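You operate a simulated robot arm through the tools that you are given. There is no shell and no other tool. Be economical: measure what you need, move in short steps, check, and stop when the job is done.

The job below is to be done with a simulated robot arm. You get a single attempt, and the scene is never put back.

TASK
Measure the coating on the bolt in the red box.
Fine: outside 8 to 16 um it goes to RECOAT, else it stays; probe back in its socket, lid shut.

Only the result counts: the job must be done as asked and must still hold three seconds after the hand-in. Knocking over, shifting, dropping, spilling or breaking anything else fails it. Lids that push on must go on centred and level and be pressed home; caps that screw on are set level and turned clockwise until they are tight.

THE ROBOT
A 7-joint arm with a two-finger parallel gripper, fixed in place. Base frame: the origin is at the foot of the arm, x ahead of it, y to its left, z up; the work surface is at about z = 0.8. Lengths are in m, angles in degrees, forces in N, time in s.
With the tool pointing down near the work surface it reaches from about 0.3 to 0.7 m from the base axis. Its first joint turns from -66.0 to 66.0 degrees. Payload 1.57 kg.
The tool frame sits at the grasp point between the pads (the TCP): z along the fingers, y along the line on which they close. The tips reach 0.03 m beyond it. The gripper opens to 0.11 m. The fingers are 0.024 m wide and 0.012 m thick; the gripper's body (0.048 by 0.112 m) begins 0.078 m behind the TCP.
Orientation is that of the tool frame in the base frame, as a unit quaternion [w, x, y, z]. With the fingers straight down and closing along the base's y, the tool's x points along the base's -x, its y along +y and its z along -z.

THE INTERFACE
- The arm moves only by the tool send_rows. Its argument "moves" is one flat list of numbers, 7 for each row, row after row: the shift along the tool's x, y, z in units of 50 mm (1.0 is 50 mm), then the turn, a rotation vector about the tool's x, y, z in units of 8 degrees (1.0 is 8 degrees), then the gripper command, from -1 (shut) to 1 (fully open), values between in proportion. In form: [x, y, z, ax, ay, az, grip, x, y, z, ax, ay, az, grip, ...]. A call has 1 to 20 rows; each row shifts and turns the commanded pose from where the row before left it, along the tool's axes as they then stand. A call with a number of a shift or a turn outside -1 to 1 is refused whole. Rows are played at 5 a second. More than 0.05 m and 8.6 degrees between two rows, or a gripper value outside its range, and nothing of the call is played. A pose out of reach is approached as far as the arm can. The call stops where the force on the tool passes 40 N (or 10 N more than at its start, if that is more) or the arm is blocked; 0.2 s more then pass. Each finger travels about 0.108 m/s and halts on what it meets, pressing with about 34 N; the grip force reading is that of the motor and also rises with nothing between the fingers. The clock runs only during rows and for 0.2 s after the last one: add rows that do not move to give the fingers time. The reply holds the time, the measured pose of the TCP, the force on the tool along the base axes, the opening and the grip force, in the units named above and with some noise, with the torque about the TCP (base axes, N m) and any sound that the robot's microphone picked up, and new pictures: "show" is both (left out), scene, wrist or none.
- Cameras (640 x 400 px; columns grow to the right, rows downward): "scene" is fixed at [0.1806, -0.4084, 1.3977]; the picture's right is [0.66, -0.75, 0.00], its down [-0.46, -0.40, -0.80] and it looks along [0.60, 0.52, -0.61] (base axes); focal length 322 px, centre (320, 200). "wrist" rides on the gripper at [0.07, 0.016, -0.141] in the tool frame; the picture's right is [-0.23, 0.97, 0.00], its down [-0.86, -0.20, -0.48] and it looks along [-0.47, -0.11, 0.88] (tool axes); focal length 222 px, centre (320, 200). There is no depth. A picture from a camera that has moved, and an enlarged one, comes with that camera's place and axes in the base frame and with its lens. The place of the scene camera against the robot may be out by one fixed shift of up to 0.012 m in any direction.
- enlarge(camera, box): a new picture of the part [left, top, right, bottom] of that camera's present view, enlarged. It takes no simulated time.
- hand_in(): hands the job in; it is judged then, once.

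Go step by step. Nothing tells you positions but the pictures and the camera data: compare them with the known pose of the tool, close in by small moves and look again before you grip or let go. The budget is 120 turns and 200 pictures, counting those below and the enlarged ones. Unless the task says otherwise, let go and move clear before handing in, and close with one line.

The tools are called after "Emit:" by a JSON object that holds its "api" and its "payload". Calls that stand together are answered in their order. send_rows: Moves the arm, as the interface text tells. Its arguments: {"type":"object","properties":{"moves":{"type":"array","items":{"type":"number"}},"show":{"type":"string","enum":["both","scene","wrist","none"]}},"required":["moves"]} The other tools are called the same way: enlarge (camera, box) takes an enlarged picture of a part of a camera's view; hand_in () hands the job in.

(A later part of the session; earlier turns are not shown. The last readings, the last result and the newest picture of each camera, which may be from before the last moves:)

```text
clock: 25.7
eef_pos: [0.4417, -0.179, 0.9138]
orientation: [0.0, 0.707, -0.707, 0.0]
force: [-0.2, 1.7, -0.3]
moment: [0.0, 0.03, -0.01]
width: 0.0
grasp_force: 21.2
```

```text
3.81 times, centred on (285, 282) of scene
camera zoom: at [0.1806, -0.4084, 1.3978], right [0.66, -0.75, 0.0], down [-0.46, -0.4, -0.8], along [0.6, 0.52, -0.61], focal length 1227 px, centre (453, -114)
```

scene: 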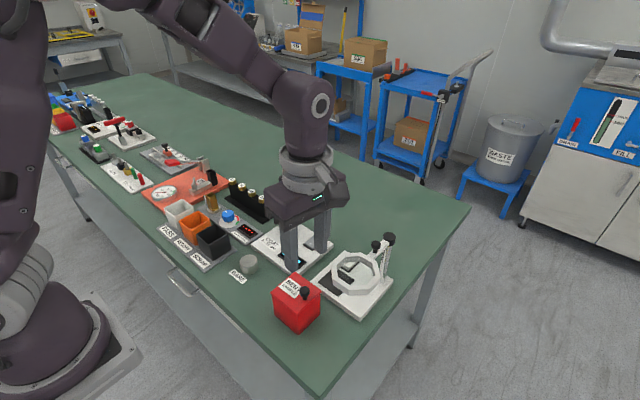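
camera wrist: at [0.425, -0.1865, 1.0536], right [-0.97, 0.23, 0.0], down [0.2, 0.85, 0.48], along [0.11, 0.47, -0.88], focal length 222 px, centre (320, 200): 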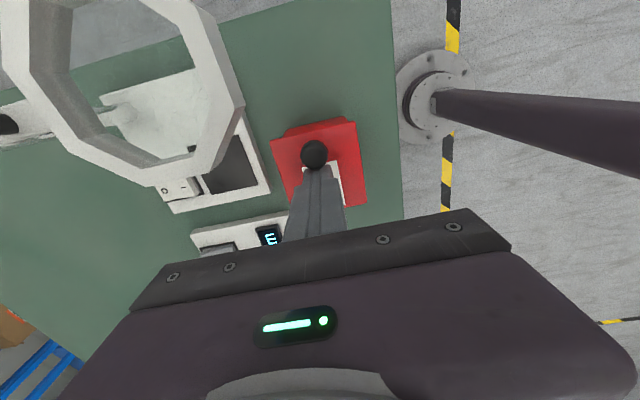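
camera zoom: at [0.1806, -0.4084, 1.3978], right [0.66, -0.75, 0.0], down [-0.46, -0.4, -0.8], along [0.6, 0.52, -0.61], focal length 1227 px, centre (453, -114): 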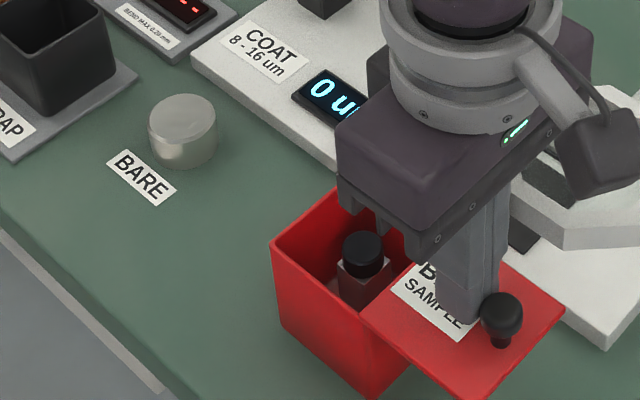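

The diagonal step was too long, so I'll use shorter steps.

Emit:
{"api": "send_rows", "payload": {"moves": [-0.06, 0, -0.6, 0, 0, 0, -1, 0, 0, -0.9, 0, 0, 0, -1, 0, 0, -0.9, 0, 0, 0, -1, -0.8, -0.3, 0, 0, 0, 0, -1, -0.8, -0.5, 0, 0, 0, 0, -1, -0.8, -0.5, 0, 0, 0, 0, -1, -0.8, -0.5, 0, 0, 0, 0, -1, -0.8, -0.5, 0, 0, 0, 0, -0.5, -0.5, -0.5, 0, 0, 0, 0, 0, 0, 0, 0, 0, 0, 0, 0]}}

Emit:
{"api": "enlarge", "payload": {"camera": "wrist", "box": [220, 80, 420, 230]}}

Emit:
{"api": "enlarge", "payload": {"camera": "scene", "box": [225, 230, 345, 335]}}

```text
clock: 27.9
eef_pos: [0.5798, 0.0475, 1.0379]
orientation: [0.0, 0.707, -0.707, 0.0]
force: [-0.9, 0.4, 0.1]
moment: [-0.03, 0.03, -0.04]
width: 0.055
grasp_force: 0.0
camera wrist: at [0.5643, -0.0234, 1.1774], right [-0.97, 0.23, 0.0], down [0.2, 0.85, 0.48], along [0.11, 0.47, -0.88], focal length 222 px, centre (320, 200)
```

scene: 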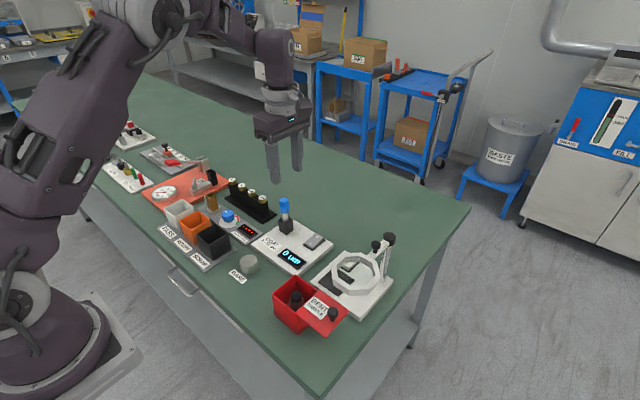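
wrist: 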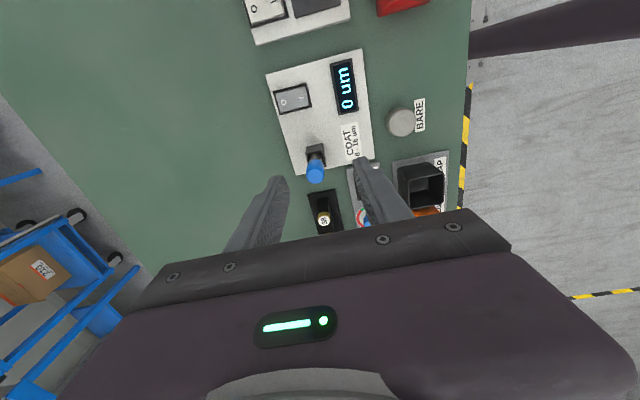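

```text
2.67 times, centred on (320, 155) of wrist
camera zoom: at [0.5643, -0.0234, 1.1774], right [-0.97, 0.23, 0.0], down [0.2, 0.85, 0.48], along [0.11, 0.47, -0.88], focal length 592 px, centre (320, 320)
```

zoom: 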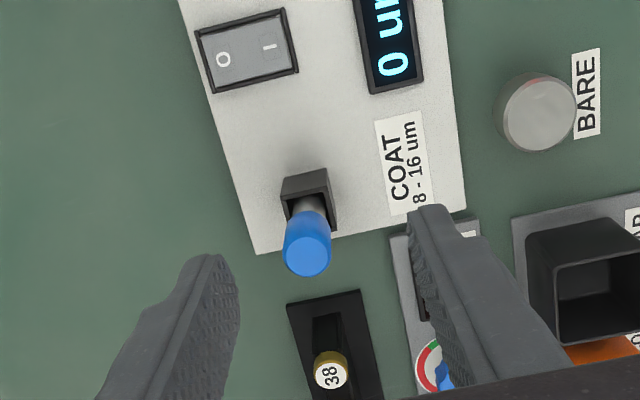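

```text
3.81 times, centred on (285, 282) of scene
camera zoom: at [0.1806, -0.4084, 1.3977], right [0.66, -0.75, 0.0], down [-0.46, -0.4, -0.8], along [0.6, 0.52, -0.61], focal length 1227 px, centre (453, -114)
```

zoom: 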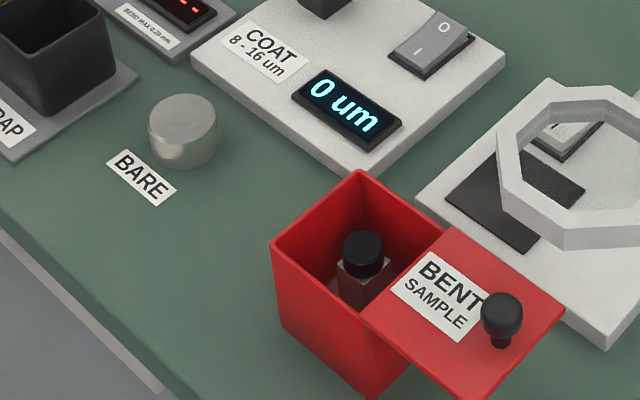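

Emit:
{"api": "send_rows", "payload": {"moves": [-0.42, -0.26, 0, 0, 0, 0, 0, 0, 0, 0.7, 0, 0, 0, 0, 0, 0, 0, 0, 0, 0, 0], "show": "wrist"}}

Emit:
{"api": "enlarge", "payload": {"camera": "wrist", "box": [220, 80, 420, 230]}}

Emit:
{"api": "enlarge", "payload": {"camera": "scene", "box": [240, 170, 340, 260]}}

```text
clock: 28.7
eef_pos: [0.5949, 0.0677, 1.0025]
orientation: [0.0, 0.707, -0.707, -0.001]
force: [-0.2, -0.5, 0.2]
moment: [-0.02, -0.04, 0.02]
width: 0.0548
grasp_force: 0.1
camera wrist: at [0.5775, -0.0038, 1.1431], right [-0.97, 0.23, 0.0], down [0.2, 0.85, 0.48], along [0.11, 0.47, -0.88], focal length 222 px, centre (320, 200)
```

wrist: 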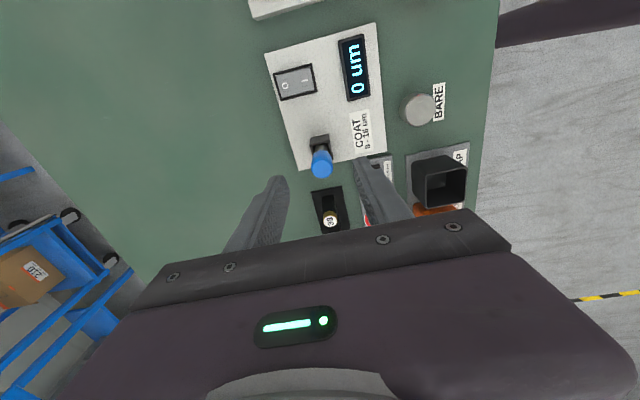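

```text
2.67 times, centred on (320, 155) of wrist
camera zoom: at [0.5775, -0.0038, 1.1431], right [-0.97, 0.23, 0.0], down [0.2, 0.85, 0.48], along [0.11, 0.47, -0.88], focal length 592 px, centre (320, 320)
```

zoom: 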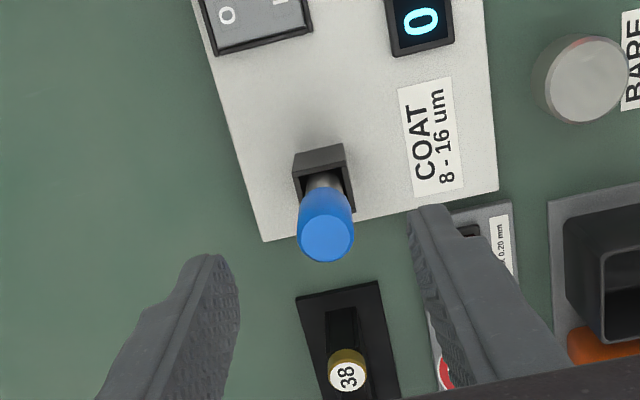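

```text
4.44 times, centred on (290, 215) of scene
camera zoom: at [0.1806, -0.4084, 1.3977], right [0.66, -0.75, 0.0], down [-0.46, -0.4, -0.8], along [0.6, 0.52, -0.61], focal length 1432 px, centre (453, 133)
```

zoom: 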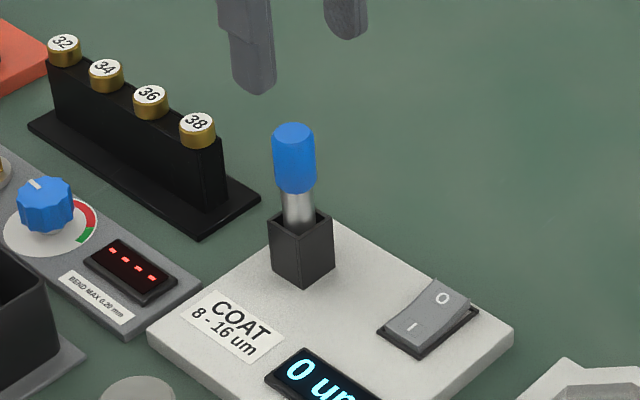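

The probe is vertical at about (0.5945, 0.080), with the handle top at z of about 0.92. I'll align over it and descend around the handle.

Emit:
{"api": "send_rows", "payload": {"moves": [-0.25, 0, 0, 0, 0, 0, 0, 0, 0, 0.7, 0, 0, 0, 0, 0, 0, 0, 0, 0, 0, 0], "show": "none"}}

Emit:
{"api": "enlarge", "payload": {"camera": "wrist", "box": [220, 80, 420, 230]}}

Emit:
{"api": "enlarge", "payload": {"camera": "scene", "box": [240, 170, 340, 260]}}

```text
clock: 29.5
eef_pos: [0.5929, 0.0811, 0.9646]
orientation: [0.0, -0.707, 0.707, 0.0]
force: [-0.1, -0.1, -0.4]
moment: [-0.02, -0.01, -0.02]
width: 0.0549
grasp_force: 0.1
```

```text
2.67 times, centred on (320, 155) of wrist
camera zoom: at [0.577, 0.0104, 1.1066], right [-0.97, 0.23, 0.0], down [0.2, 0.85, 0.48], along [0.11, 0.47, -0.88], focal length 592 px, centre (320, 320)
```

zoom: 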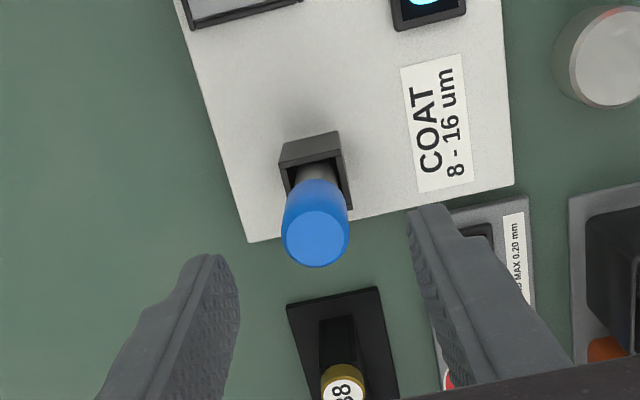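

```text
4.44 times, centred on (290, 215) of scene
camera zoom: at [0.1806, -0.4084, 1.3977], right [0.66, -0.75, 0.0], down [-0.46, -0.4, -0.8], along [0.6, 0.52, -0.61], focal length 1432 px, centre (453, 133)
```

zoom: 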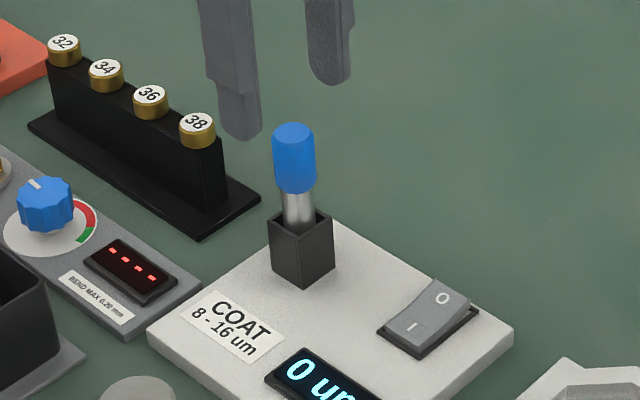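

Emit:
{"api": "send_rows", "payload": {"moves": [0.01, -0.03, 0.6, 0, 0, 0, 0, 0, 0, 0.6, 0, 0, 0, 0, 0, 0, 0, 0, 0, 0, 0], "show": "none"}}

Emit:
{"api": "enlarge", "payload": {"camera": "wrist", "box": [220, 80, 420, 230]}}

Emit:
{"api": "enlarge", "payload": {"camera": "scene", "box": [240, 170, 340, 260]}}

```text
clock: 30.3
eef_pos: [0.5944, 0.0801, 0.9062]
orientation: [0.0, 0.707, -0.707, 0.0]
force: [-0.5, -0.4, -0.3]
moment: [0.0, -0.02, 0.01]
width: 0.0551
grasp_force: 0.1
```

```text
2.67 times, centred on (320, 155) of wrist
camera zoom: at [0.5782, 0.0097, 1.0465], right [-0.97, 0.23, 0.0], down [0.2, 0.85, 0.48], along [0.11, 0.47, -0.88], focal length 592 px, centre (320, 320)
```

zoom: 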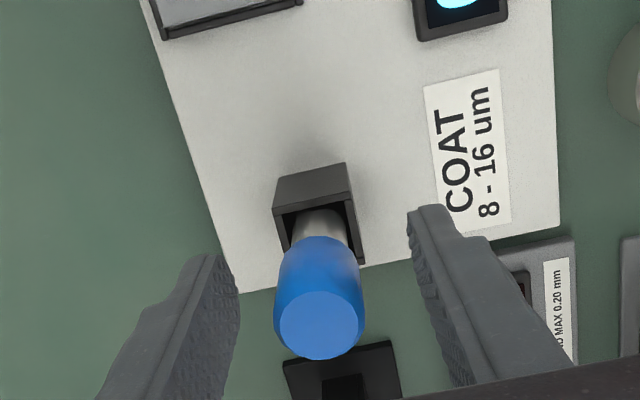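

```text
4.44 times, centred on (290, 215) of scene
camera zoom: at [0.1806, -0.4084, 1.3977], right [0.66, -0.75, 0.0], down [-0.46, -0.4, -0.8], along [0.6, 0.52, -0.61], focal length 1432 px, centre (453, 133)
```

zoom: 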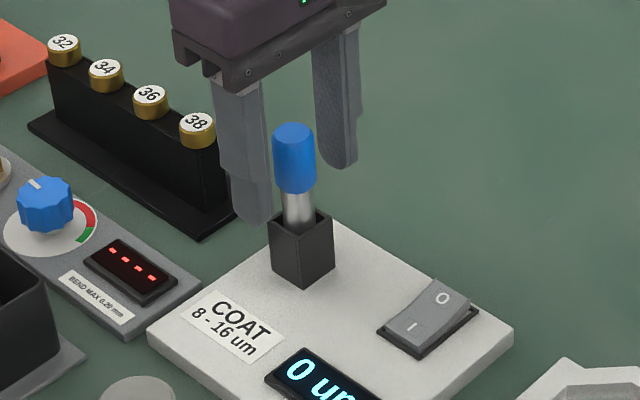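

Alignment is good, so I'll close on the handle.

Emit:
{"api": "send_rows", "payload": {"moves": [0, 0, 0, 0, 0, 0, -1, 0, 0, 0, 0, 0, 0, -1, 0, 0, 0, 0, 0, 0, -1], "show": "none"}}

Emit:
{"api": "enlarge", "payload": {"camera": "scene", "box": [240, 170, 340, 260]}}

Emit:
{"api": "enlarge", "payload": {"camera": "wrist", "box": [220, 80, 420, 230]}}

```text
clock: 31.1
eef_pos: [0.5949, 0.0811, 0.9068]
orientation: [-0.001, 0.708, -0.707, 0.0]
force: [-0.1, 0.5, 0.0]
moment: [-0.02, 0.01, 0.0]
width: 0.0227
grasp_force: 34.2
```

```text
4.44 times, centred on (290, 215) of scene
camera zoom: at [0.1806, -0.4084, 1.3977], right [0.66, -0.75, 0.0], down [-0.46, -0.4, -0.8], along [0.6, 0.52, -0.61], focal length 1432 px, centre (453, 133)
```

zoom: 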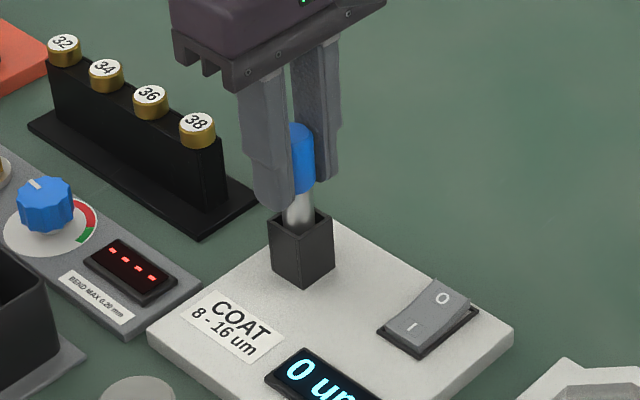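

```text
2.67 times, centred on (320, 155) of wrist
camera zoom: at [0.5782, 0.0098, 1.0467], right [-0.97, 0.23, 0.0], down [0.2, 0.85, 0.48], along [0.11, 0.47, -0.88], focal length 592 px, centre (320, 320)
```

zoom: 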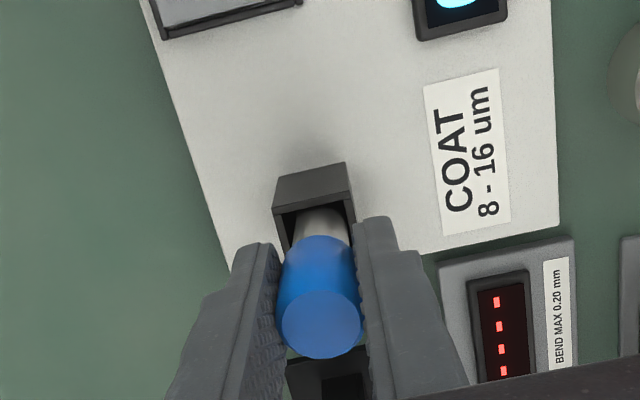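

Gripped at (0.5948, 0.0805, 0.9065), which I'll remember for the return. I'll lift it and carry it above the BARE reference.

Emit:
{"api": "send_rows", "payload": {"moves": [0, 0, -0.4, 0, 0, 0, -1, 0, 0, -0.8, 0, 0, 0, -1, 0, 0, -0.8, 0, 0, 0, -1, 0, 0.7, 0, 0, 0, 0, -1, 0.2, 0.7, 0, 0, 0, 0, -1, 0.2, 0.7, 0, 0, 0, 0, -1, 0, 0.7, 0, 0, 0, 0, -1, 0, 0, 0, 0, 0, 0, -1]}}

Emit:
{"api": "enlarge", "payload": {"camera": "scene", "box": [210, 190, 330, 290]}}

Emit:
{"api": "enlarge", "payload": {"camera": "wrist", "box": [220, 80, 420, 230]}}

```text
clock: 32.9
eef_pos: [0.4542, 0.0626, 1.0041]
orientation: [0.001, -0.707, 0.707, 0.001]
force: [0.6, 0.4, -0.3]
moment: [0.01, -0.01, -0.01]
width: 0.0228
grasp_force: 34.0
camera wrist: at [0.4374, -0.0084, 1.1445], right [-0.97, 0.23, 0.0], down [0.2, 0.85, 0.48], along [0.11, 0.47, -0.88], focal length 222 px, centre (320, 200)
```

scene: 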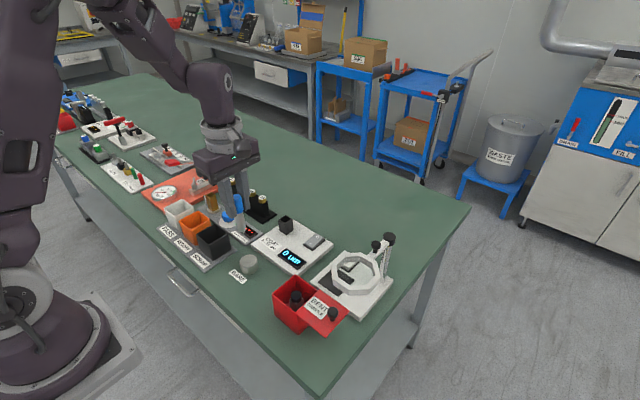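
wrist: 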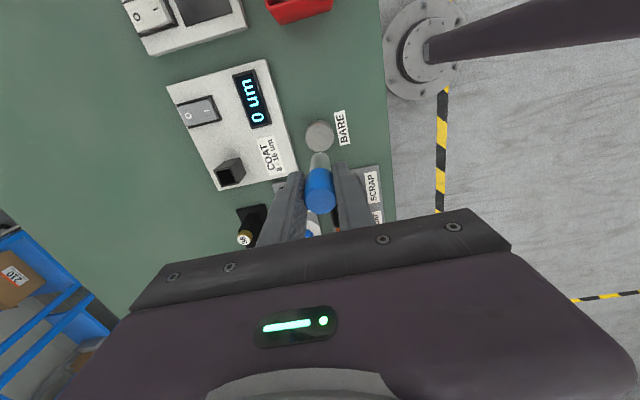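

```text
4.00 times, centred on (270, 240) of scene
camera zoom: at [0.1806, -0.4084, 1.3977], right [0.66, -0.75, 0.0], down [-0.46, -0.4, -0.8], along [0.6, 0.52, -0.61], focal length 1288 px, centre (520, 40)
```

zoom: 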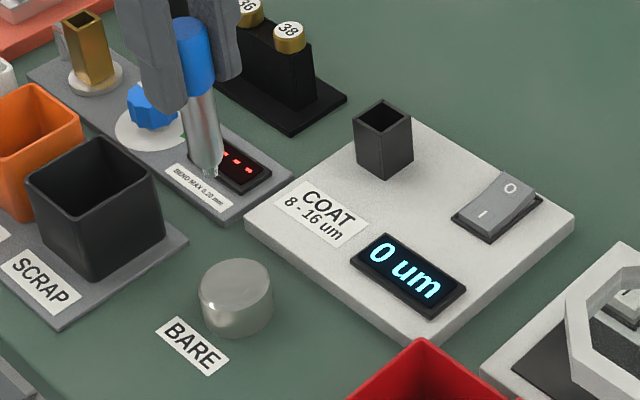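

```text
2.67 times, centred on (320, 155) of wrist
camera zoom: at [0.4374, -0.0084, 1.1445], right [-0.97, 0.23, 0.0], down [0.2, 0.85, 0.48], along [0.11, 0.47, -0.88], focal length 592 px, centre (320, 320)
```

zoom: 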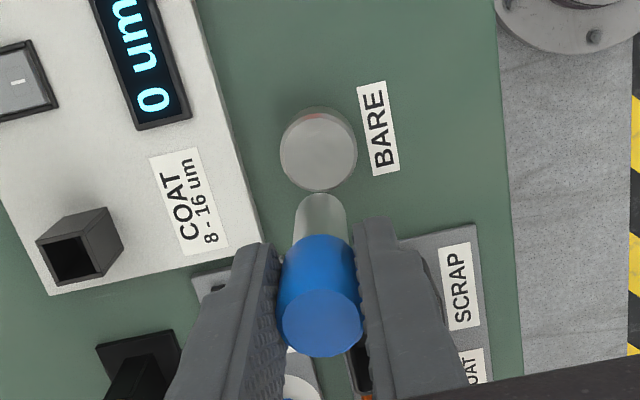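

The probe is gripped straight and aligned over BARE. I'll descend in stages.

Emit:
{"api": "send_rows", "payload": {"moves": [0, -0.01, 0.6, 0, 0, 0, -1, 0, 0, 0.6, 0, 0, 0, -1, 0, 0, 0.3, 0, 0, 0, -1, 0, 0, 0, 0, 0, 0, -1], "show": "none"}}

Emit:
{"api": "enlarge", "payload": {"camera": "scene", "box": [210, 190, 330, 290]}}

Emit:
{"api": "enlarge", "payload": {"camera": "wrist", "box": [220, 80, 420, 230]}}

```text
clock: 33.9
eef_pos: [0.4547, 0.0634, 0.9286]
orientation: [0.0, 0.707, -0.707, 0.0]
force: [1.0, 0.0, -0.6]
moment: [-0.01, 0.03, -0.02]
width: 0.0229
grasp_force: 33.9
```

```text
4.00 times, centred on (270, 240) of scene
camera zoom: at [0.1806, -0.4084, 1.3977], right [0.66, -0.75, 0.0], down [-0.46, -0.4, -0.8], along [0.6, 0.52, -0.61], focal length 1288 px, centre (520, 40)
```

zoom: 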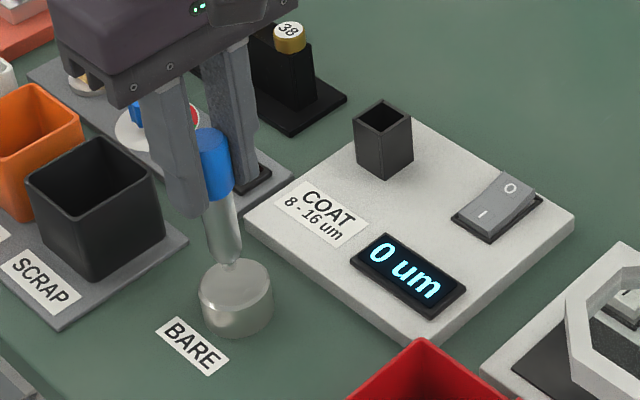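

```text
2.67 times, centred on (320, 155) of wrist
camera zoom: at [0.4382, -0.0074, 1.0696], right [-0.97, 0.23, 0.0], down [0.2, 0.85, 0.48], along [0.11, 0.47, -0.88], focal length 592 px, centre (320, 320)
```

zoom: 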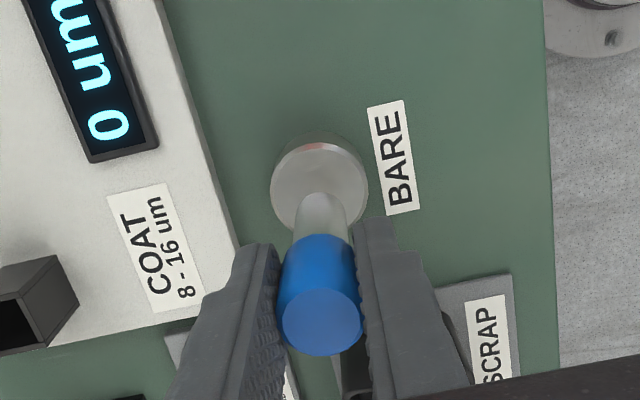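

Emit:
{"api": "send_rows", "payload": {"moves": [0, 0, 0.05, 0, 0, 0, -1, 0, 0, 0.05, 0, 0, 0, -1, 0, 0, 0.05, 0, 0, 0, -1, 0, 0, 0, 0, 0, 0, -1], "show": "none"}}

Emit:
{"api": "enlarge", "payload": {"camera": "scene", "box": [210, 190, 330, 290]}}

```text
clock: 34.9
eef_pos: [0.4561, 0.0621, 0.9221]
orientation: [0.001, -0.707, 0.707, 0.0]
force: [-0.6, -0.1, 0.5]
moment: [-0.04, 0.0, -0.01]
width: 0.0229
grasp_force: 33.9
```

```text
4.00 times, centred on (270, 240) of scene
camera zoom: at [0.1806, -0.4084, 1.3977], right [0.66, -0.75, 0.0], down [-0.46, -0.4, -0.8], along [0.6, 0.52, -0.61], focal length 1288 px, centre (520, 40)
```

zoom: 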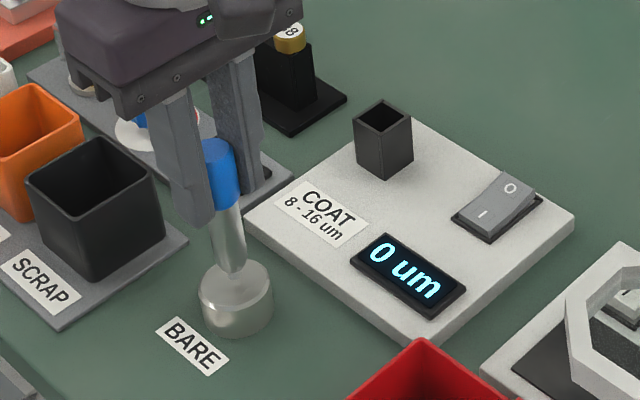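

Emit:
{"api": "send_rows", "payload": {"moves": [0, 0, 0.04, 0, 0, 0, -1, 0, 0, 0.04, 0, 0, 0, -1, 0, 0, 0.04, 0, 0, 0, -1, 0, 0, 0, 0, 0, 0, -1], "show": "none"}}

Emit:
{"api": "enlarge", "payload": {"camera": "scene", "box": [210, 190, 330, 290]}}

```text
clock: 35.9
eef_pos: [0.4556, 0.0621, 0.9158]
orientation: [-0.002, 0.708, -0.707, 0.0]
force: [1.2, 0.2, 3.4]
moment: [0.02, -0.14, -0.03]
width: 0.0228
grasp_force: 34.0
```

```text
4.00 times, centred on (270, 240) of scene
camera zoom: at [0.1805, -0.4084, 1.3978], right [0.66, -0.75, 0.0], down [-0.46, -0.4, -0.8], along [0.6, 0.52, -0.61], focal length 1288 px, centre (520, 40)
```

zoom: 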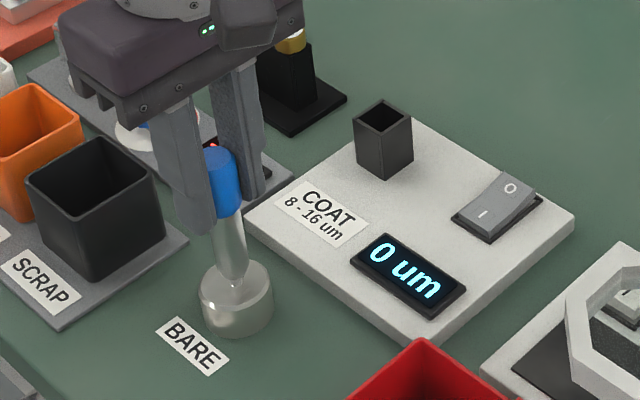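

There is contact at 3.4 N and it reads 0 um. I'll hold with slightly more pressure to confirm.

Emit:
{"api": "send_rows", "payload": {"moves": [0, 0, 0.02, 0, 0, 0, -1, 0, 0, 0, 0, 0, 0, -1, 0, 0, 0, 0, 0, 0, -1, 0, 0, 0, 0, 0, 0, -1, 0, 0, 0, 0, 0, 0, -1], "show": "none"}}

Emit:
{"api": "enlarge", "payload": {"camera": "scene", "box": [210, 190, 330, 290]}}

```text
clock: 37.1
eef_pos: [0.4562, 0.0618, 0.9138]
orientation: [-0.001, 0.707, -0.707, 0.0]
force: [-0.4, 0.8, 17.7]
moment: [0.15, 0.26, 0.03]
width: 0.0229
grasp_force: 34.3
```

```text
4.00 times, centred on (270, 240) of scene
camera zoom: at [0.1804, -0.4084, 1.3978], right [0.66, -0.75, 0.0], down [-0.46, -0.4, -0.8], along [0.6, 0.52, -0.61], focal length 1288 px, centre (520, 40)
```

zoom: 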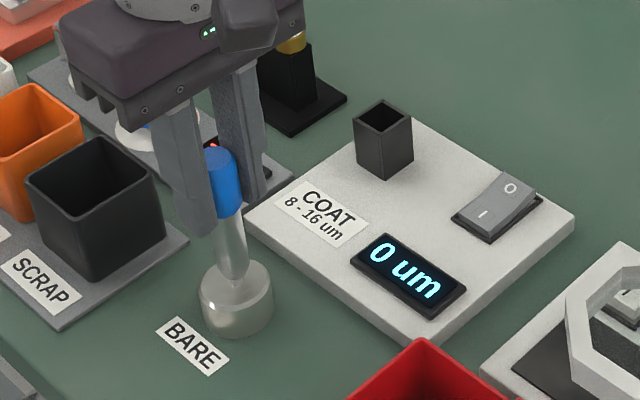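

BARE reads 0, so the gauge zero is right. Now I'll lift and move over the box's bolt.

Emit:
{"api": "send_rows", "payload": {"moves": [0, 0, -0.5, 0, 0, 0, -1, 0, 0, -0.8, 0, 0, 0, -1, 0, 0, -0.4, 0, 0, 0, -1, 0.85, 0.1, 0, 0, 0, 0, -1, 0.85, 0.1, 0, 0, 0, 0, -1, 0.85, 0.1, 0, 0, 0, 0, -1, 0.85, 0, 0, 0, 0, 0, -1, 0, 0, 0, 0, 0, 0, -1], "show": "wrist"}}

Emit:
{"api": "enlarge", "payload": {"camera": "scene", "box": [240, 220, 350, 330]}}

Emit:
{"api": "enlarge", "payload": {"camera": "wrist", "box": [220, 80, 420, 230]}}

```text
clock: 38.9
eef_pos: [0.4418, -0.1078, 0.9995]
orientation: [0.0, -0.707, 0.708, -0.001]
force: [-0.2, -0.1, -0.9]
moment: [0.0, 0.0, 0.03]
width: 0.0231
grasp_force: 33.9
camera wrist: at [0.4253, -0.1796, 1.1392], right [-0.97, 0.23, 0.0], down [0.2, 0.85, 0.48], along [0.11, 0.47, -0.88], focal length 222 px, centre (320, 200)
```

wrist: 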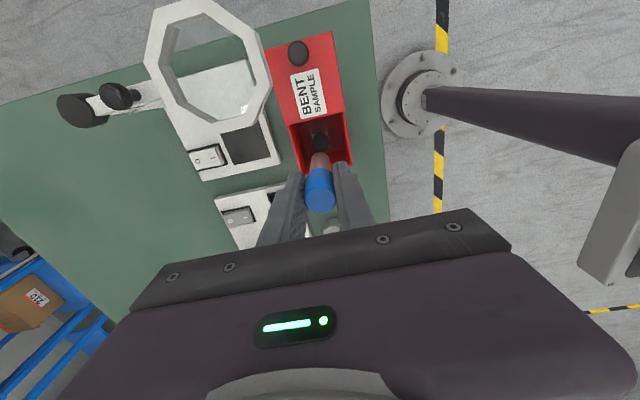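

```text
3.64 times, centred on (295, 275) of scene
camera zoom: at [0.1806, -0.4084, 1.3977], right [0.66, -0.75, 0.0], down [-0.46, -0.4, -0.8], along [0.6, 0.52, -0.61], focal length 1171 px, centre (411, -73)
```

zoom: 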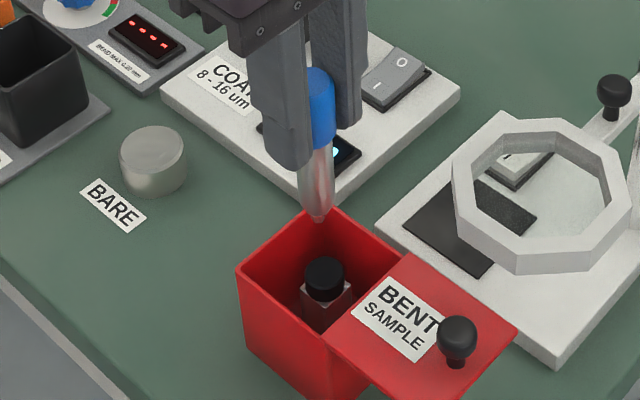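

```text
2.67 times, centred on (320, 155) of wrist
camera zoom: at [0.4253, -0.1796, 1.1392], right [-0.97, 0.23, 0.0], down [0.2, 0.85, 0.48], along [0.11, 0.47, -0.88], focal length 592 px, centre (320, 320)
```

zoom: 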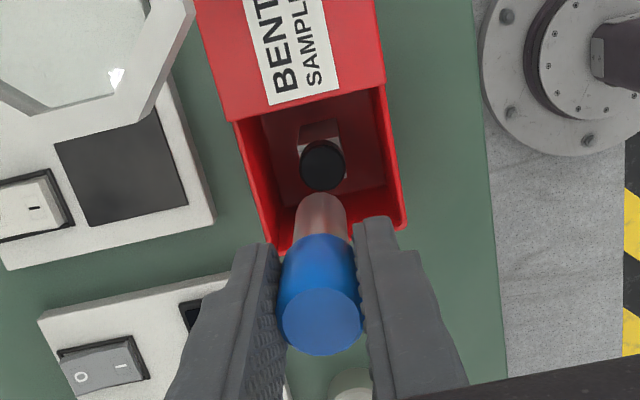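

The bolt head is at about (0.440, -0.109), with its top at z of about 0.86. I'll align and descend onto it.

Emit:
{"api": "send_rows", "payload": {"moves": [0.03, 0.03, 0.4, 0, 0, 0, -1, 0, 0, 0.4, 0, 0, 0, -1, 0, 0, 0, 0, 0, 0, -1], "show": "none"}}

Emit:
{"api": "enlarge", "payload": {"camera": "scene", "box": [240, 220, 350, 330]}}

Emit:
{"api": "enlarge", "payload": {"camera": "wrist", "box": [220, 80, 420, 230]}}

```text
clock: 39.7
eef_pos: [0.4405, -0.1091, 0.9576]
orientation: [0.0, -0.707, 0.707, 0.0]
force: [-0.4, -0.6, -0.5]
moment: [-0.01, 0.01, 0.0]
width: 0.0231
grasp_force: 34.2
```

```text
3.64 times, centred on (295, 275) of scene
camera zoom: at [0.1806, -0.4084, 1.3977], right [0.66, -0.75, 0.0], down [-0.46, -0.4, -0.8], along [0.6, 0.52, -0.61], focal length 1171 px, centre (411, -73)
```

zoom: 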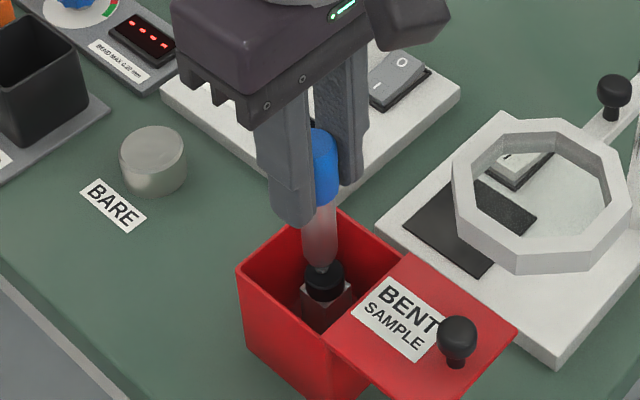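

```text
2.67 times, centred on (320, 155) of wrist
camera zoom: at [0.4241, -0.1803, 1.0988], right [-0.97, 0.23, 0.0], down [0.2, 0.85, 0.48], along [0.11, 0.47, -0.88], focal length 592 px, centre (320, 320)
```

zoom: 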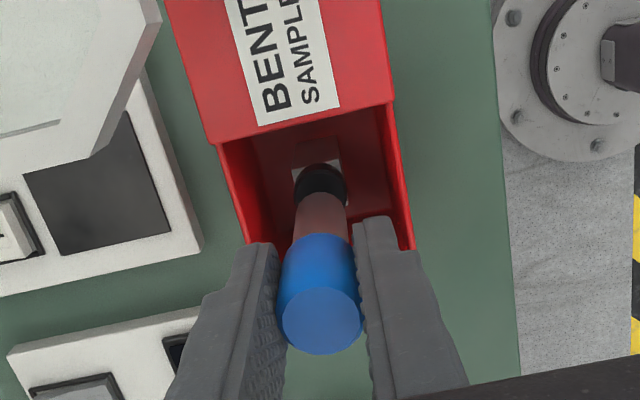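

Emit:
{"api": "send_rows", "payload": {"moves": [0, 0, 0.05, 0, 0, 0, -1, 0, 0, 0.05, 0, 0, 0, -1, 0, 0, 0, 0, 0, 0, -1], "show": "none"}}

Emit:
{"api": "enlarge", "payload": {"camera": "scene", "box": [240, 220, 350, 330]}}

Emit:
{"api": "enlarge", "payload": {"camera": "wrist", "box": [200, 80, 400, 230]}}

```text
clock: 40.5
eef_pos: [0.4404, -0.1101, 0.9549]
orientation: [-0.001, 0.707, -0.707, 0.001]
force: [1.2, -2.5, 24.0]
moment: [-0.16, -0.4, -0.03]
width: 0.0232
grasp_force: 34.3
```

```text
3.64 times, centred on (295, 275) of scene
camera zoom: at [0.1803, -0.4084, 1.3978], right [0.66, -0.75, 0.0], down [-0.46, -0.4, -0.8], along [0.6, 0.52, -0.61], focal length 1171 px, centre (411, -73)
```

zoom: 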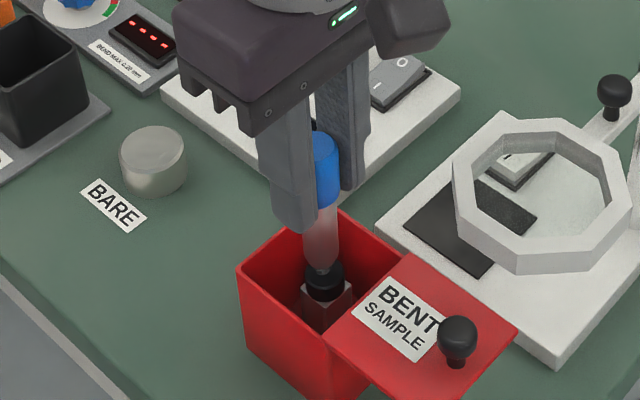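

```text
2.67 times, centred on (300, 155) of wrist
camera zoom: at [0.4235, -0.181, 1.0956], right [-0.97, 0.23, 0.0], down [0.2, 0.86, 0.48], along [0.11, 0.47, -0.88], focal length 592 px, centre (373, 320)
```

zoom: 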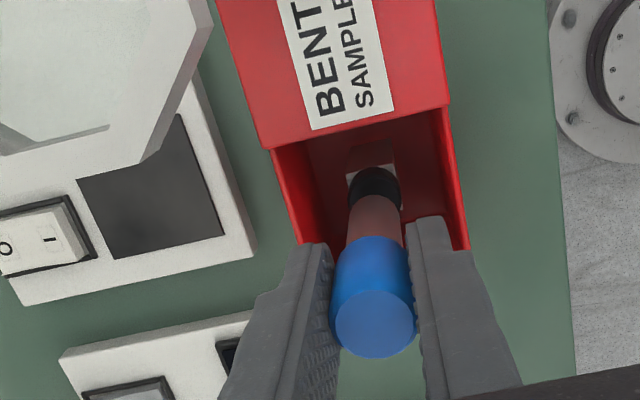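

Contact is at 24 N but the gripper hides the display. I'll ease off and lift to see whether it holds the reading.

Emit:
{"api": "send_rows", "payload": {"moves": [0, 0, -0.05, 0, 0, 0, -1, 0, 0, -0.6, 0, 0, 0, -1, -0.2, 0, -0.7, 0, 0, 0, -1, 0, 0, 0, 0, 0, 0, -1], "show": "wrist"}}

Emit:
{"api": "enlarge", "payload": {"camera": "scene", "box": [220, 200, 350, 330]}}

```text
clock: 41.5
eef_pos: [0.4407, -0.101, 1.0233]
orientation: [0.0, 0.707, -0.707, 0.0]
force: [-0.8, 0.6, -0.7]
moment: [-0.01, 0.05, 0.03]
width: 0.023
grasp_force: 33.6
camera wrist: at [0.4241, -0.1725, 1.1638], right [-0.97, 0.23, 0.0], down [0.2, 0.85, 0.48], along [0.11, 0.47, -0.88], focal length 222 px, centre (320, 200)
```

wrist: 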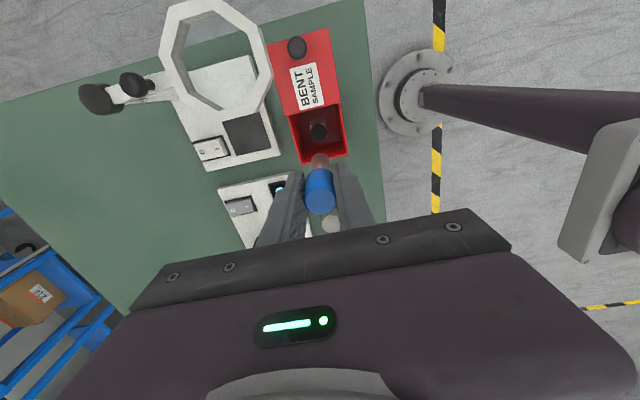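

```text
3.08 times, centred on (285, 265) of scene
camera zoom: at [0.1806, -0.4084, 1.3977], right [0.66, -0.75, 0.0], down [-0.46, -0.4, -0.8], along [0.6, 0.52, -0.61], focal length 991 px, centre (428, 0)
```

zoom: 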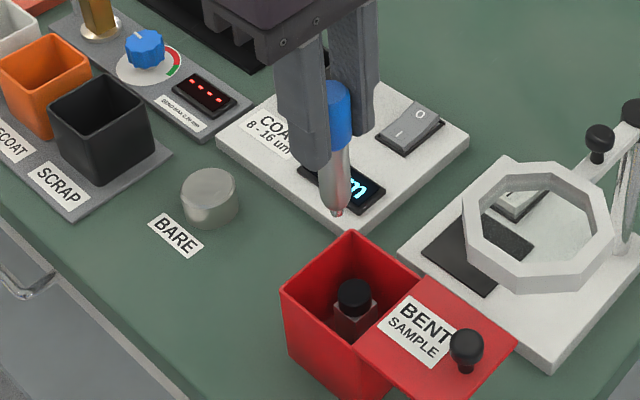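

I'll rotate to yaw 0, so the wrist camera can see the display both now and during contact.

Emit:
{"api": "send_rows", "payload": {"moves": [0.17, 0, 0, 0, 0, 0.9375, -1, 0, 0, 0, 0, 0, 0.9375, -1, 0, 0, 0, 0, 0, 0.9375, -1, 0, 0, 0, 0, 0, 0.9375, -1, 0, 0, 0, 0, 0, 0.9375, -1, 0, 0, 0, 0, 0, 0.9375, -1, 0, 0, 0, 0, 0, 0.9375, -1, 0, 0, 0, 0, 0, 0.9375, -1, 0, 0, 0, 0, 0, 0.9375, -1, 0, 0, 0, 0, 0, 0.9375, -1, 0, 0, 0, 0, 0, 0.9375, -1, 0, 0, 0, 0, 0, 0.9375, -1, 0, 0, 0, 0, 0, 0, -1], "show": "wrist"}}

Emit:
{"api": "enlarge", "payload": {"camera": "wrist", "box": [260, 90, 460, 230]}}

```text
clock: 44.3
eef_pos: [0.44, -0.1078, 1.0219]
orientation: [0.001, 0.001, 1.0, 0.0]
force: [-0.3, 0.1, -0.6]
moment: [-0.01, 0.01, 0.0]
width: 0.023
grasp_force: 33.8
camera wrist: at [0.37, -0.0933, 1.1625], right [0.23, 0.97, 0.0], down [0.85, -0.2, 0.48], along [0.47, -0.11, -0.88], focal length 222 px, centre (320, 200)
```

wrist: 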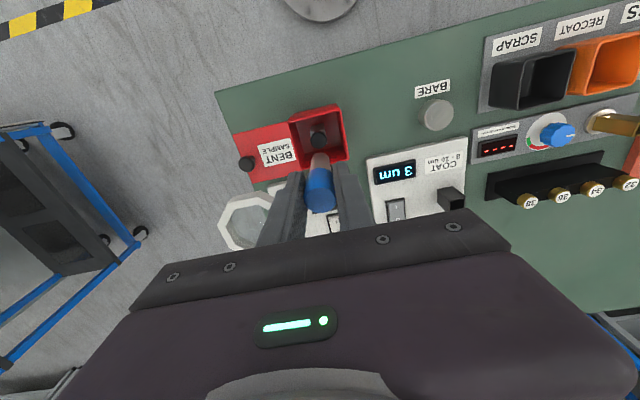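

```text
2.86 times, centred on (360, 160) of wrist
camera zoom: at [0.37, -0.0933, 1.1625], right [0.23, 0.97, 0.0], down [0.85, -0.2, 0.48], along [0.47, -0.11, -0.88], focal length 635 px, centre (206, 314)
```

zoom: 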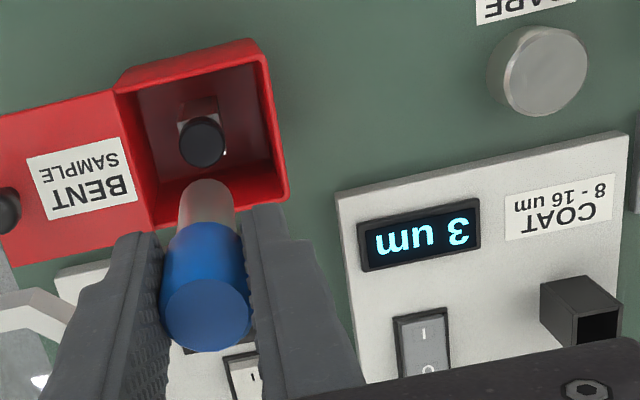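

The display holds 3 um. I'll repeat the measurement with the display visible to confirm.

Emit:
{"api": "send_rows", "payload": {"moves": [0, -0.05, 0.6, 0, 0, 0, -1, 0, 0, 0.6, 0, 0, 0, -1, 0, 0, 0.06, 0, 0, 0, -1, 0, 0, 0.04, 0, 0, 0, -1, 0, 0, 0, 0, 0, 0, -1], "show": "none"}}

Emit:
{"api": "enlarge", "payload": {"camera": "wrist", "box": [260, 90, 460, 230]}}

```text
clock: 45.5
eef_pos: [0.4394, -0.11, 0.9569]
orientation: [0.001, -0.001, 1.0, 0.0]
force: [-0.2, -1.5, 4.6]
moment: [-0.17, 0.01, -0.03]
width: 0.0228
grasp_force: 34.0
```

```text
2.86 times, centred on (360, 160) of wrist
camera zoom: at [0.3697, -0.096, 1.0977], right [0.23, 0.97, 0.0], down [0.85, -0.2, 0.48], along [0.47, -0.11, -0.88], focal length 635 px, centre (206, 314)
```

zoom: 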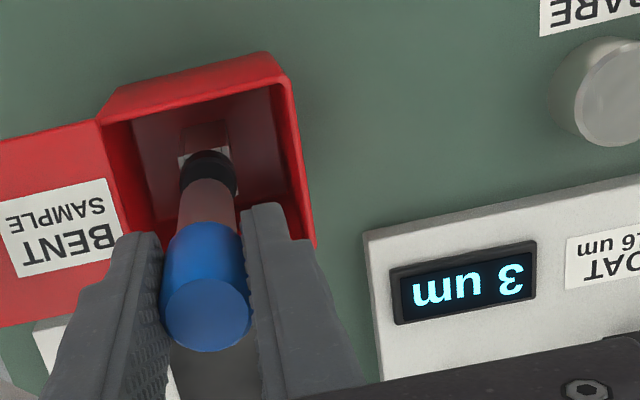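

Confirmed at 3 um in contact, which is outside 8–16, so the bolt goes to RECOAT. First I'll return the probe to its socket.

Emit:
{"api": "send_rows", "payload": {"moves": [0, 0, -0.5, 0, 0, 0, -1, 0, 0, -0.7, 0, 0, 0, -1, -0.6, 0.7, 0, 0, 0, 0, -1, -0.6, 0.7, 0, 0, 0, 0, -1, -0.6, 0.7, 0, 0, 0, 0, -1, -0.6, 0.7, 0, 0, 0, 0, -1, -0.6, 0.7, 0, 0, 0, 0, -1, -0.09, 0.3, 0, 0, 0, 0, -1, 0, 0, 0, 0, 0, 0, -1], "show": "wrist"}}

Emit:
{"api": "enlarge", "payload": {"camera": "wrist", "box": [220, 80, 420, 230]}}

Emit:
{"api": "enlarge", "payload": {"camera": "scene", "box": [240, 150, 340, 250]}}

```text
clock: 47.5
eef_pos: [0.5918, 0.0796, 1.0173]
orientation: [0.0, 0.0, 1.0, 0.0]
force: [-0.3, 0.0, -0.3]
moment: [0.01, 0.01, 0.03]
width: 0.0229
grasp_force: 34.0
camera wrist: at [0.5226, 0.0941, 1.1585], right [0.23, 0.97, 0.0], down [0.85, -0.2, 0.48], along [0.47, -0.11, -0.88], focal length 222 px, centre (320, 200)
```

wrist: 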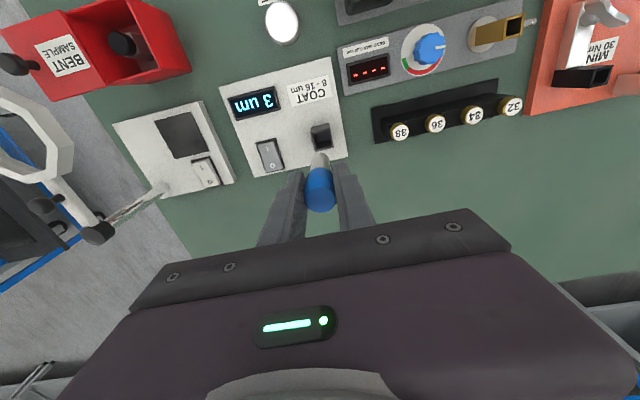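

```text
2.67 times, centred on (320, 155) of wrist
camera zoom: at [0.5226, 0.0941, 1.1585], right [0.23, 0.97, 0.0], down [0.85, -0.2, 0.48], along [0.47, -0.11, -0.88], focal length 592 px, centre (320, 320)
```

zoom: 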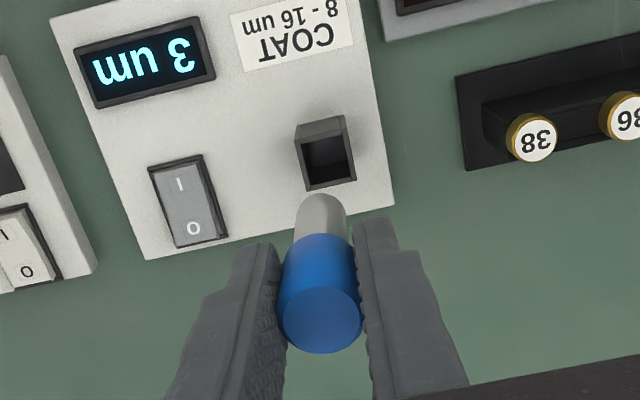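

```text
4.00 times, centred on (290, 200) of scene
camera zoom: at [0.1806, -0.4084, 1.3977], right [0.66, -0.75, 0.0], down [-0.46, -0.4, -0.8], along [0.6, 0.52, -0.61], focal length 1288 px, centre (440, 200)
```

zoom: 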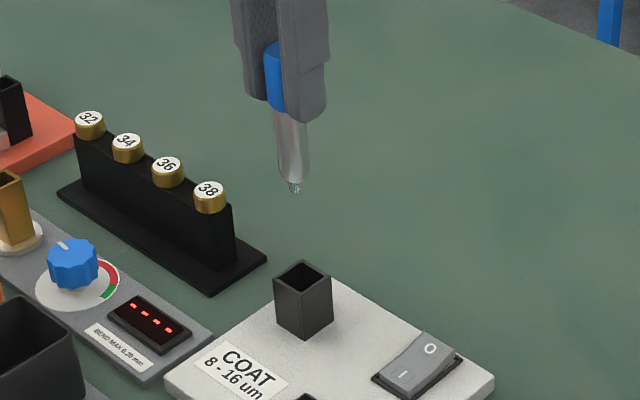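

Emit:
{"api": "send_rows", "payload": {"moves": [-0.06, 0.02, 0.6, 0, 0, 0, -1, 0, 0, 0.8, 0, 0, 0, -1, 0, 0, 0, 0, 0, 0, -1], "show": "none"}}

Emit:
{"api": "enlarge", "payload": {"camera": "wrist", "box": [270, 100, 370, 200]}}

Emit:
{"api": "enlarge", "payload": {"camera": "scene", "box": [250, 170, 330, 250]}}

```text
clock: 48.3
eef_pos: [0.5958, 0.0787, 0.9442]
orientation: [0.0, 0.0, 1.0, 0.0]
force: [0.0, -0.1, -1.1]
moment: [-0.05, 0.03, 0.02]
width: 0.0231
grasp_force: 34.1
```

```text
4.00 times, centred on (320, 150) of wrist
camera zoom: at [0.5268, 0.0947, 1.0858], right [0.23, 0.97, 0.0], down [0.85, -0.2, 0.48], along [0.47, -0.11, -0.88], focal length 888 px, centre (320, 400)
```

zoom: 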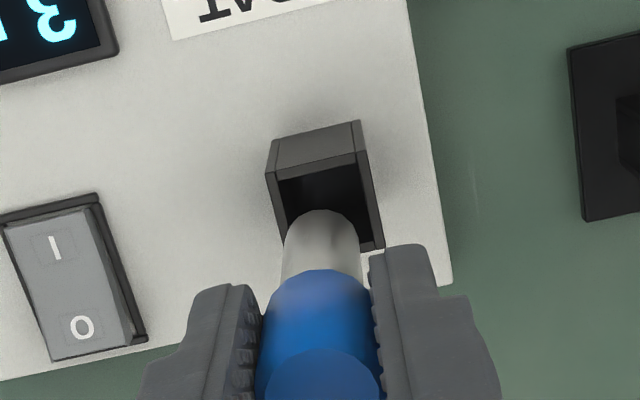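

```text
5.00 times, centred on (290, 210) of scene
camera zoom: at [0.1806, -0.4084, 1.3977], right [0.66, -0.75, 0.0], down [-0.46, -0.4, -0.8], along [0.6, 0.52, -0.61], focal length 1611 px, centre (470, 150)
```

zoom: 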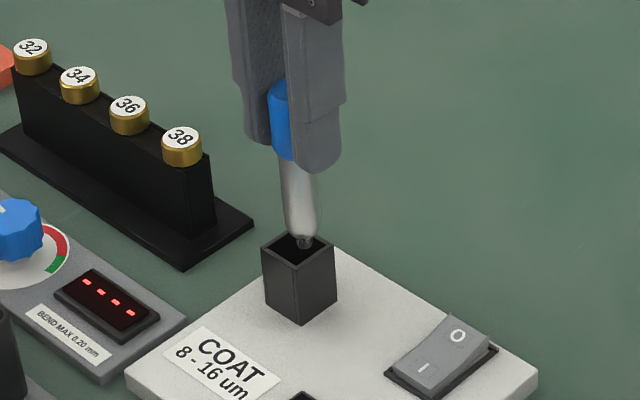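

The tip is at the socket mouth, so I'll lower it gently.

Emit:
{"api": "send_rows", "payload": {"moves": [0, 0.015, 0.2, 0, 0, 0, -1, 0, 0, 0.2, 0, 0, 0, -1, 0, 0, 0.2, 0, 0, 0, -1, 0, 0, 0.08, 0, 0, 0, -1, 0, 0, 0, 0, 0, 0, -1], "show": "none"}}

Emit:
{"api": "enlarge", "payload": {"camera": "scene", "box": [250, 170, 330, 250]}}

```text
clock: 49.5
eef_pos: [0.5974, 0.0796, 0.9132]
orientation: [0.002, 0.0, 1.0, -0.001]
force: [2.4, -4.7, 26.8]
moment: [-0.5, -0.21, 0.02]
width: 0.0231
grasp_force: 34.2
```

```text
5.00 times, centred on (290, 210) of scene
camera zoom: at [0.1801, -0.4086, 1.3978], right [0.66, -0.75, 0.0], down [-0.46, -0.4, -0.8], along [0.6, 0.52, -0.61], focal length 1611 px, centre (470, 150)
```

zoom: 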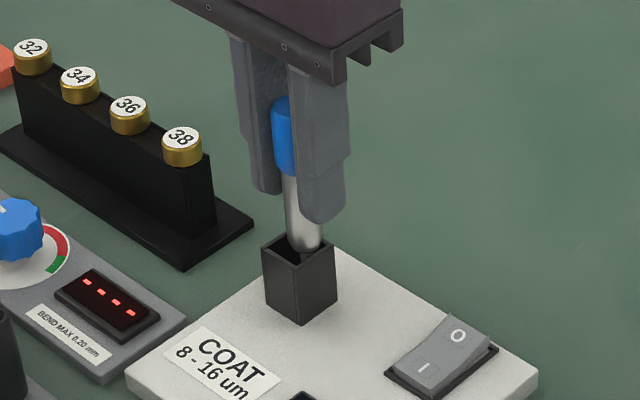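

It's blocked about 6 mm early, and the torque suggests contact on the -y rim. I'll back up slightly, shift by (-2, +2) mm and retry.

Emit:
{"api": "send_rows", "payload": {"moves": [0, 0, -0.16, 0, 0, 0, -1, 0.04, 0.04, 0, 0, 0, 0, -1, 0, 0, 0, 0, 0, 0, -1, 0, 0, 0.06, 0, 0, 0, -1, 0, 0, 0, 0, 0, 0, -1], "show": "none"}}

Emit:
{"api": "enlarge", "payload": {"camera": "scene", "box": [250, 170, 330, 250]}}

Emit:
{"api": "enlarge", "payload": {"camera": "wrist", "box": [270, 120, 370, 220]}}

```text
clock: 50.7
eef_pos: [0.5951, 0.0826, 0.9182]
orientation: [0.0, 0.001, 1.0, 0.0]
force: [-1.6, 1.3, -1.1]
moment: [-0.04, -0.01, -0.01]
width: 0.023
grasp_force: 33.9
```

```text
5.00 times, centred on (290, 210) of scene
camera zoom: at [0.1806, -0.4084, 1.3977], right [0.66, -0.75, 0.0], down [-0.46, -0.4, -0.8], along [0.6, 0.52, -0.61], focal length 1611 px, centre (470, 150)
```

zoom: 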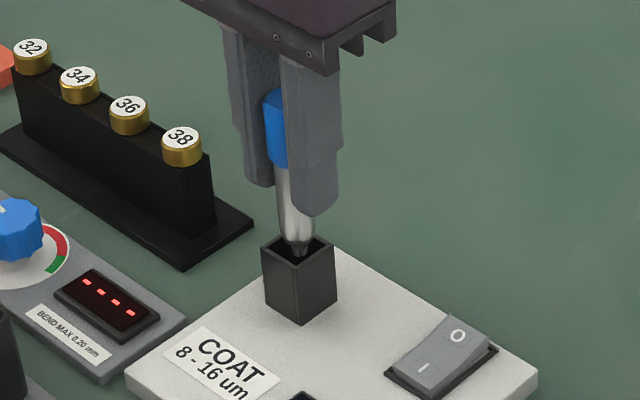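

```text
4.00 times, centred on (320, 170) of wrist
camera zoom: at [0.5257, 0.0972, 1.0583], right [0.23, 0.97, 0.0], down [0.85, -0.2, 0.48], along [0.47, -0.11, -0.88], focal length 888 px, centre (320, 320)
```

zoom: 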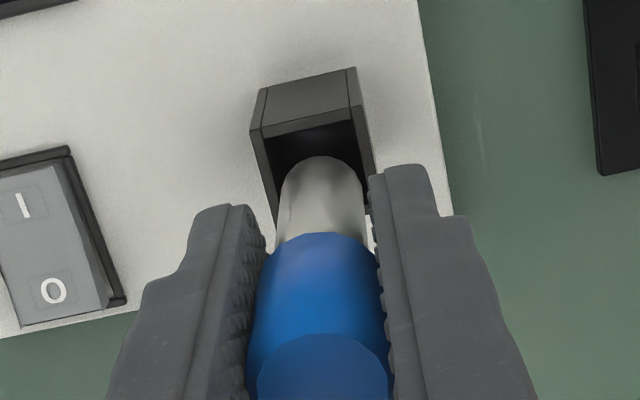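

Emit:
{"api": "send_rows", "payload": {"moves": [0, -0.01, 0.06, 0, 0, 0, -1, 0, 0, 0.06, 0, 0, 0, -1, 0, 0, 0.06, 0, 0, 0, -1, 0, 0, 0, 0, 0, 0, -1], "show": "none"}}

Emit:
{"api": "enlarge", "payload": {"camera": "scene", "box": [250, 170, 330, 250]}}

```text
clock: 51.7
eef_pos: [0.5953, 0.0825, 0.911]
orientation: [0.002, 0.0, 1.0, 0.001]
force: [-0.8, -0.8, 26.3]
moment: [-0.33, -0.29, -0.08]
width: 0.0227
grasp_force: 34.1
```

```text
5.00 times, centred on (290, 210) of scene
camera zoom: at [0.1801, -0.4085, 1.3978], right [0.66, -0.75, 0.0], down [-0.46, -0.4, -0.8], along [0.6, 0.52, -0.61], focal length 1611 px, centre (470, 150)
```

zoom: 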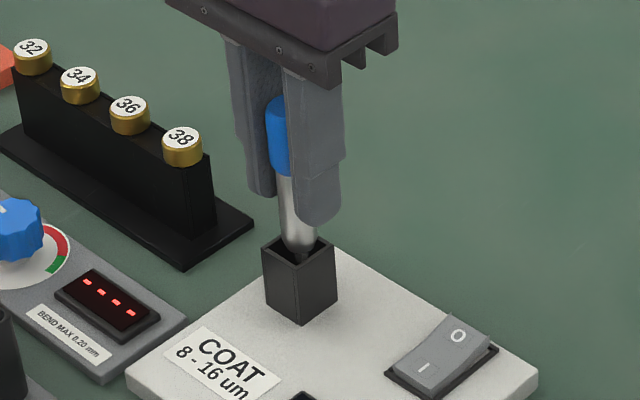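

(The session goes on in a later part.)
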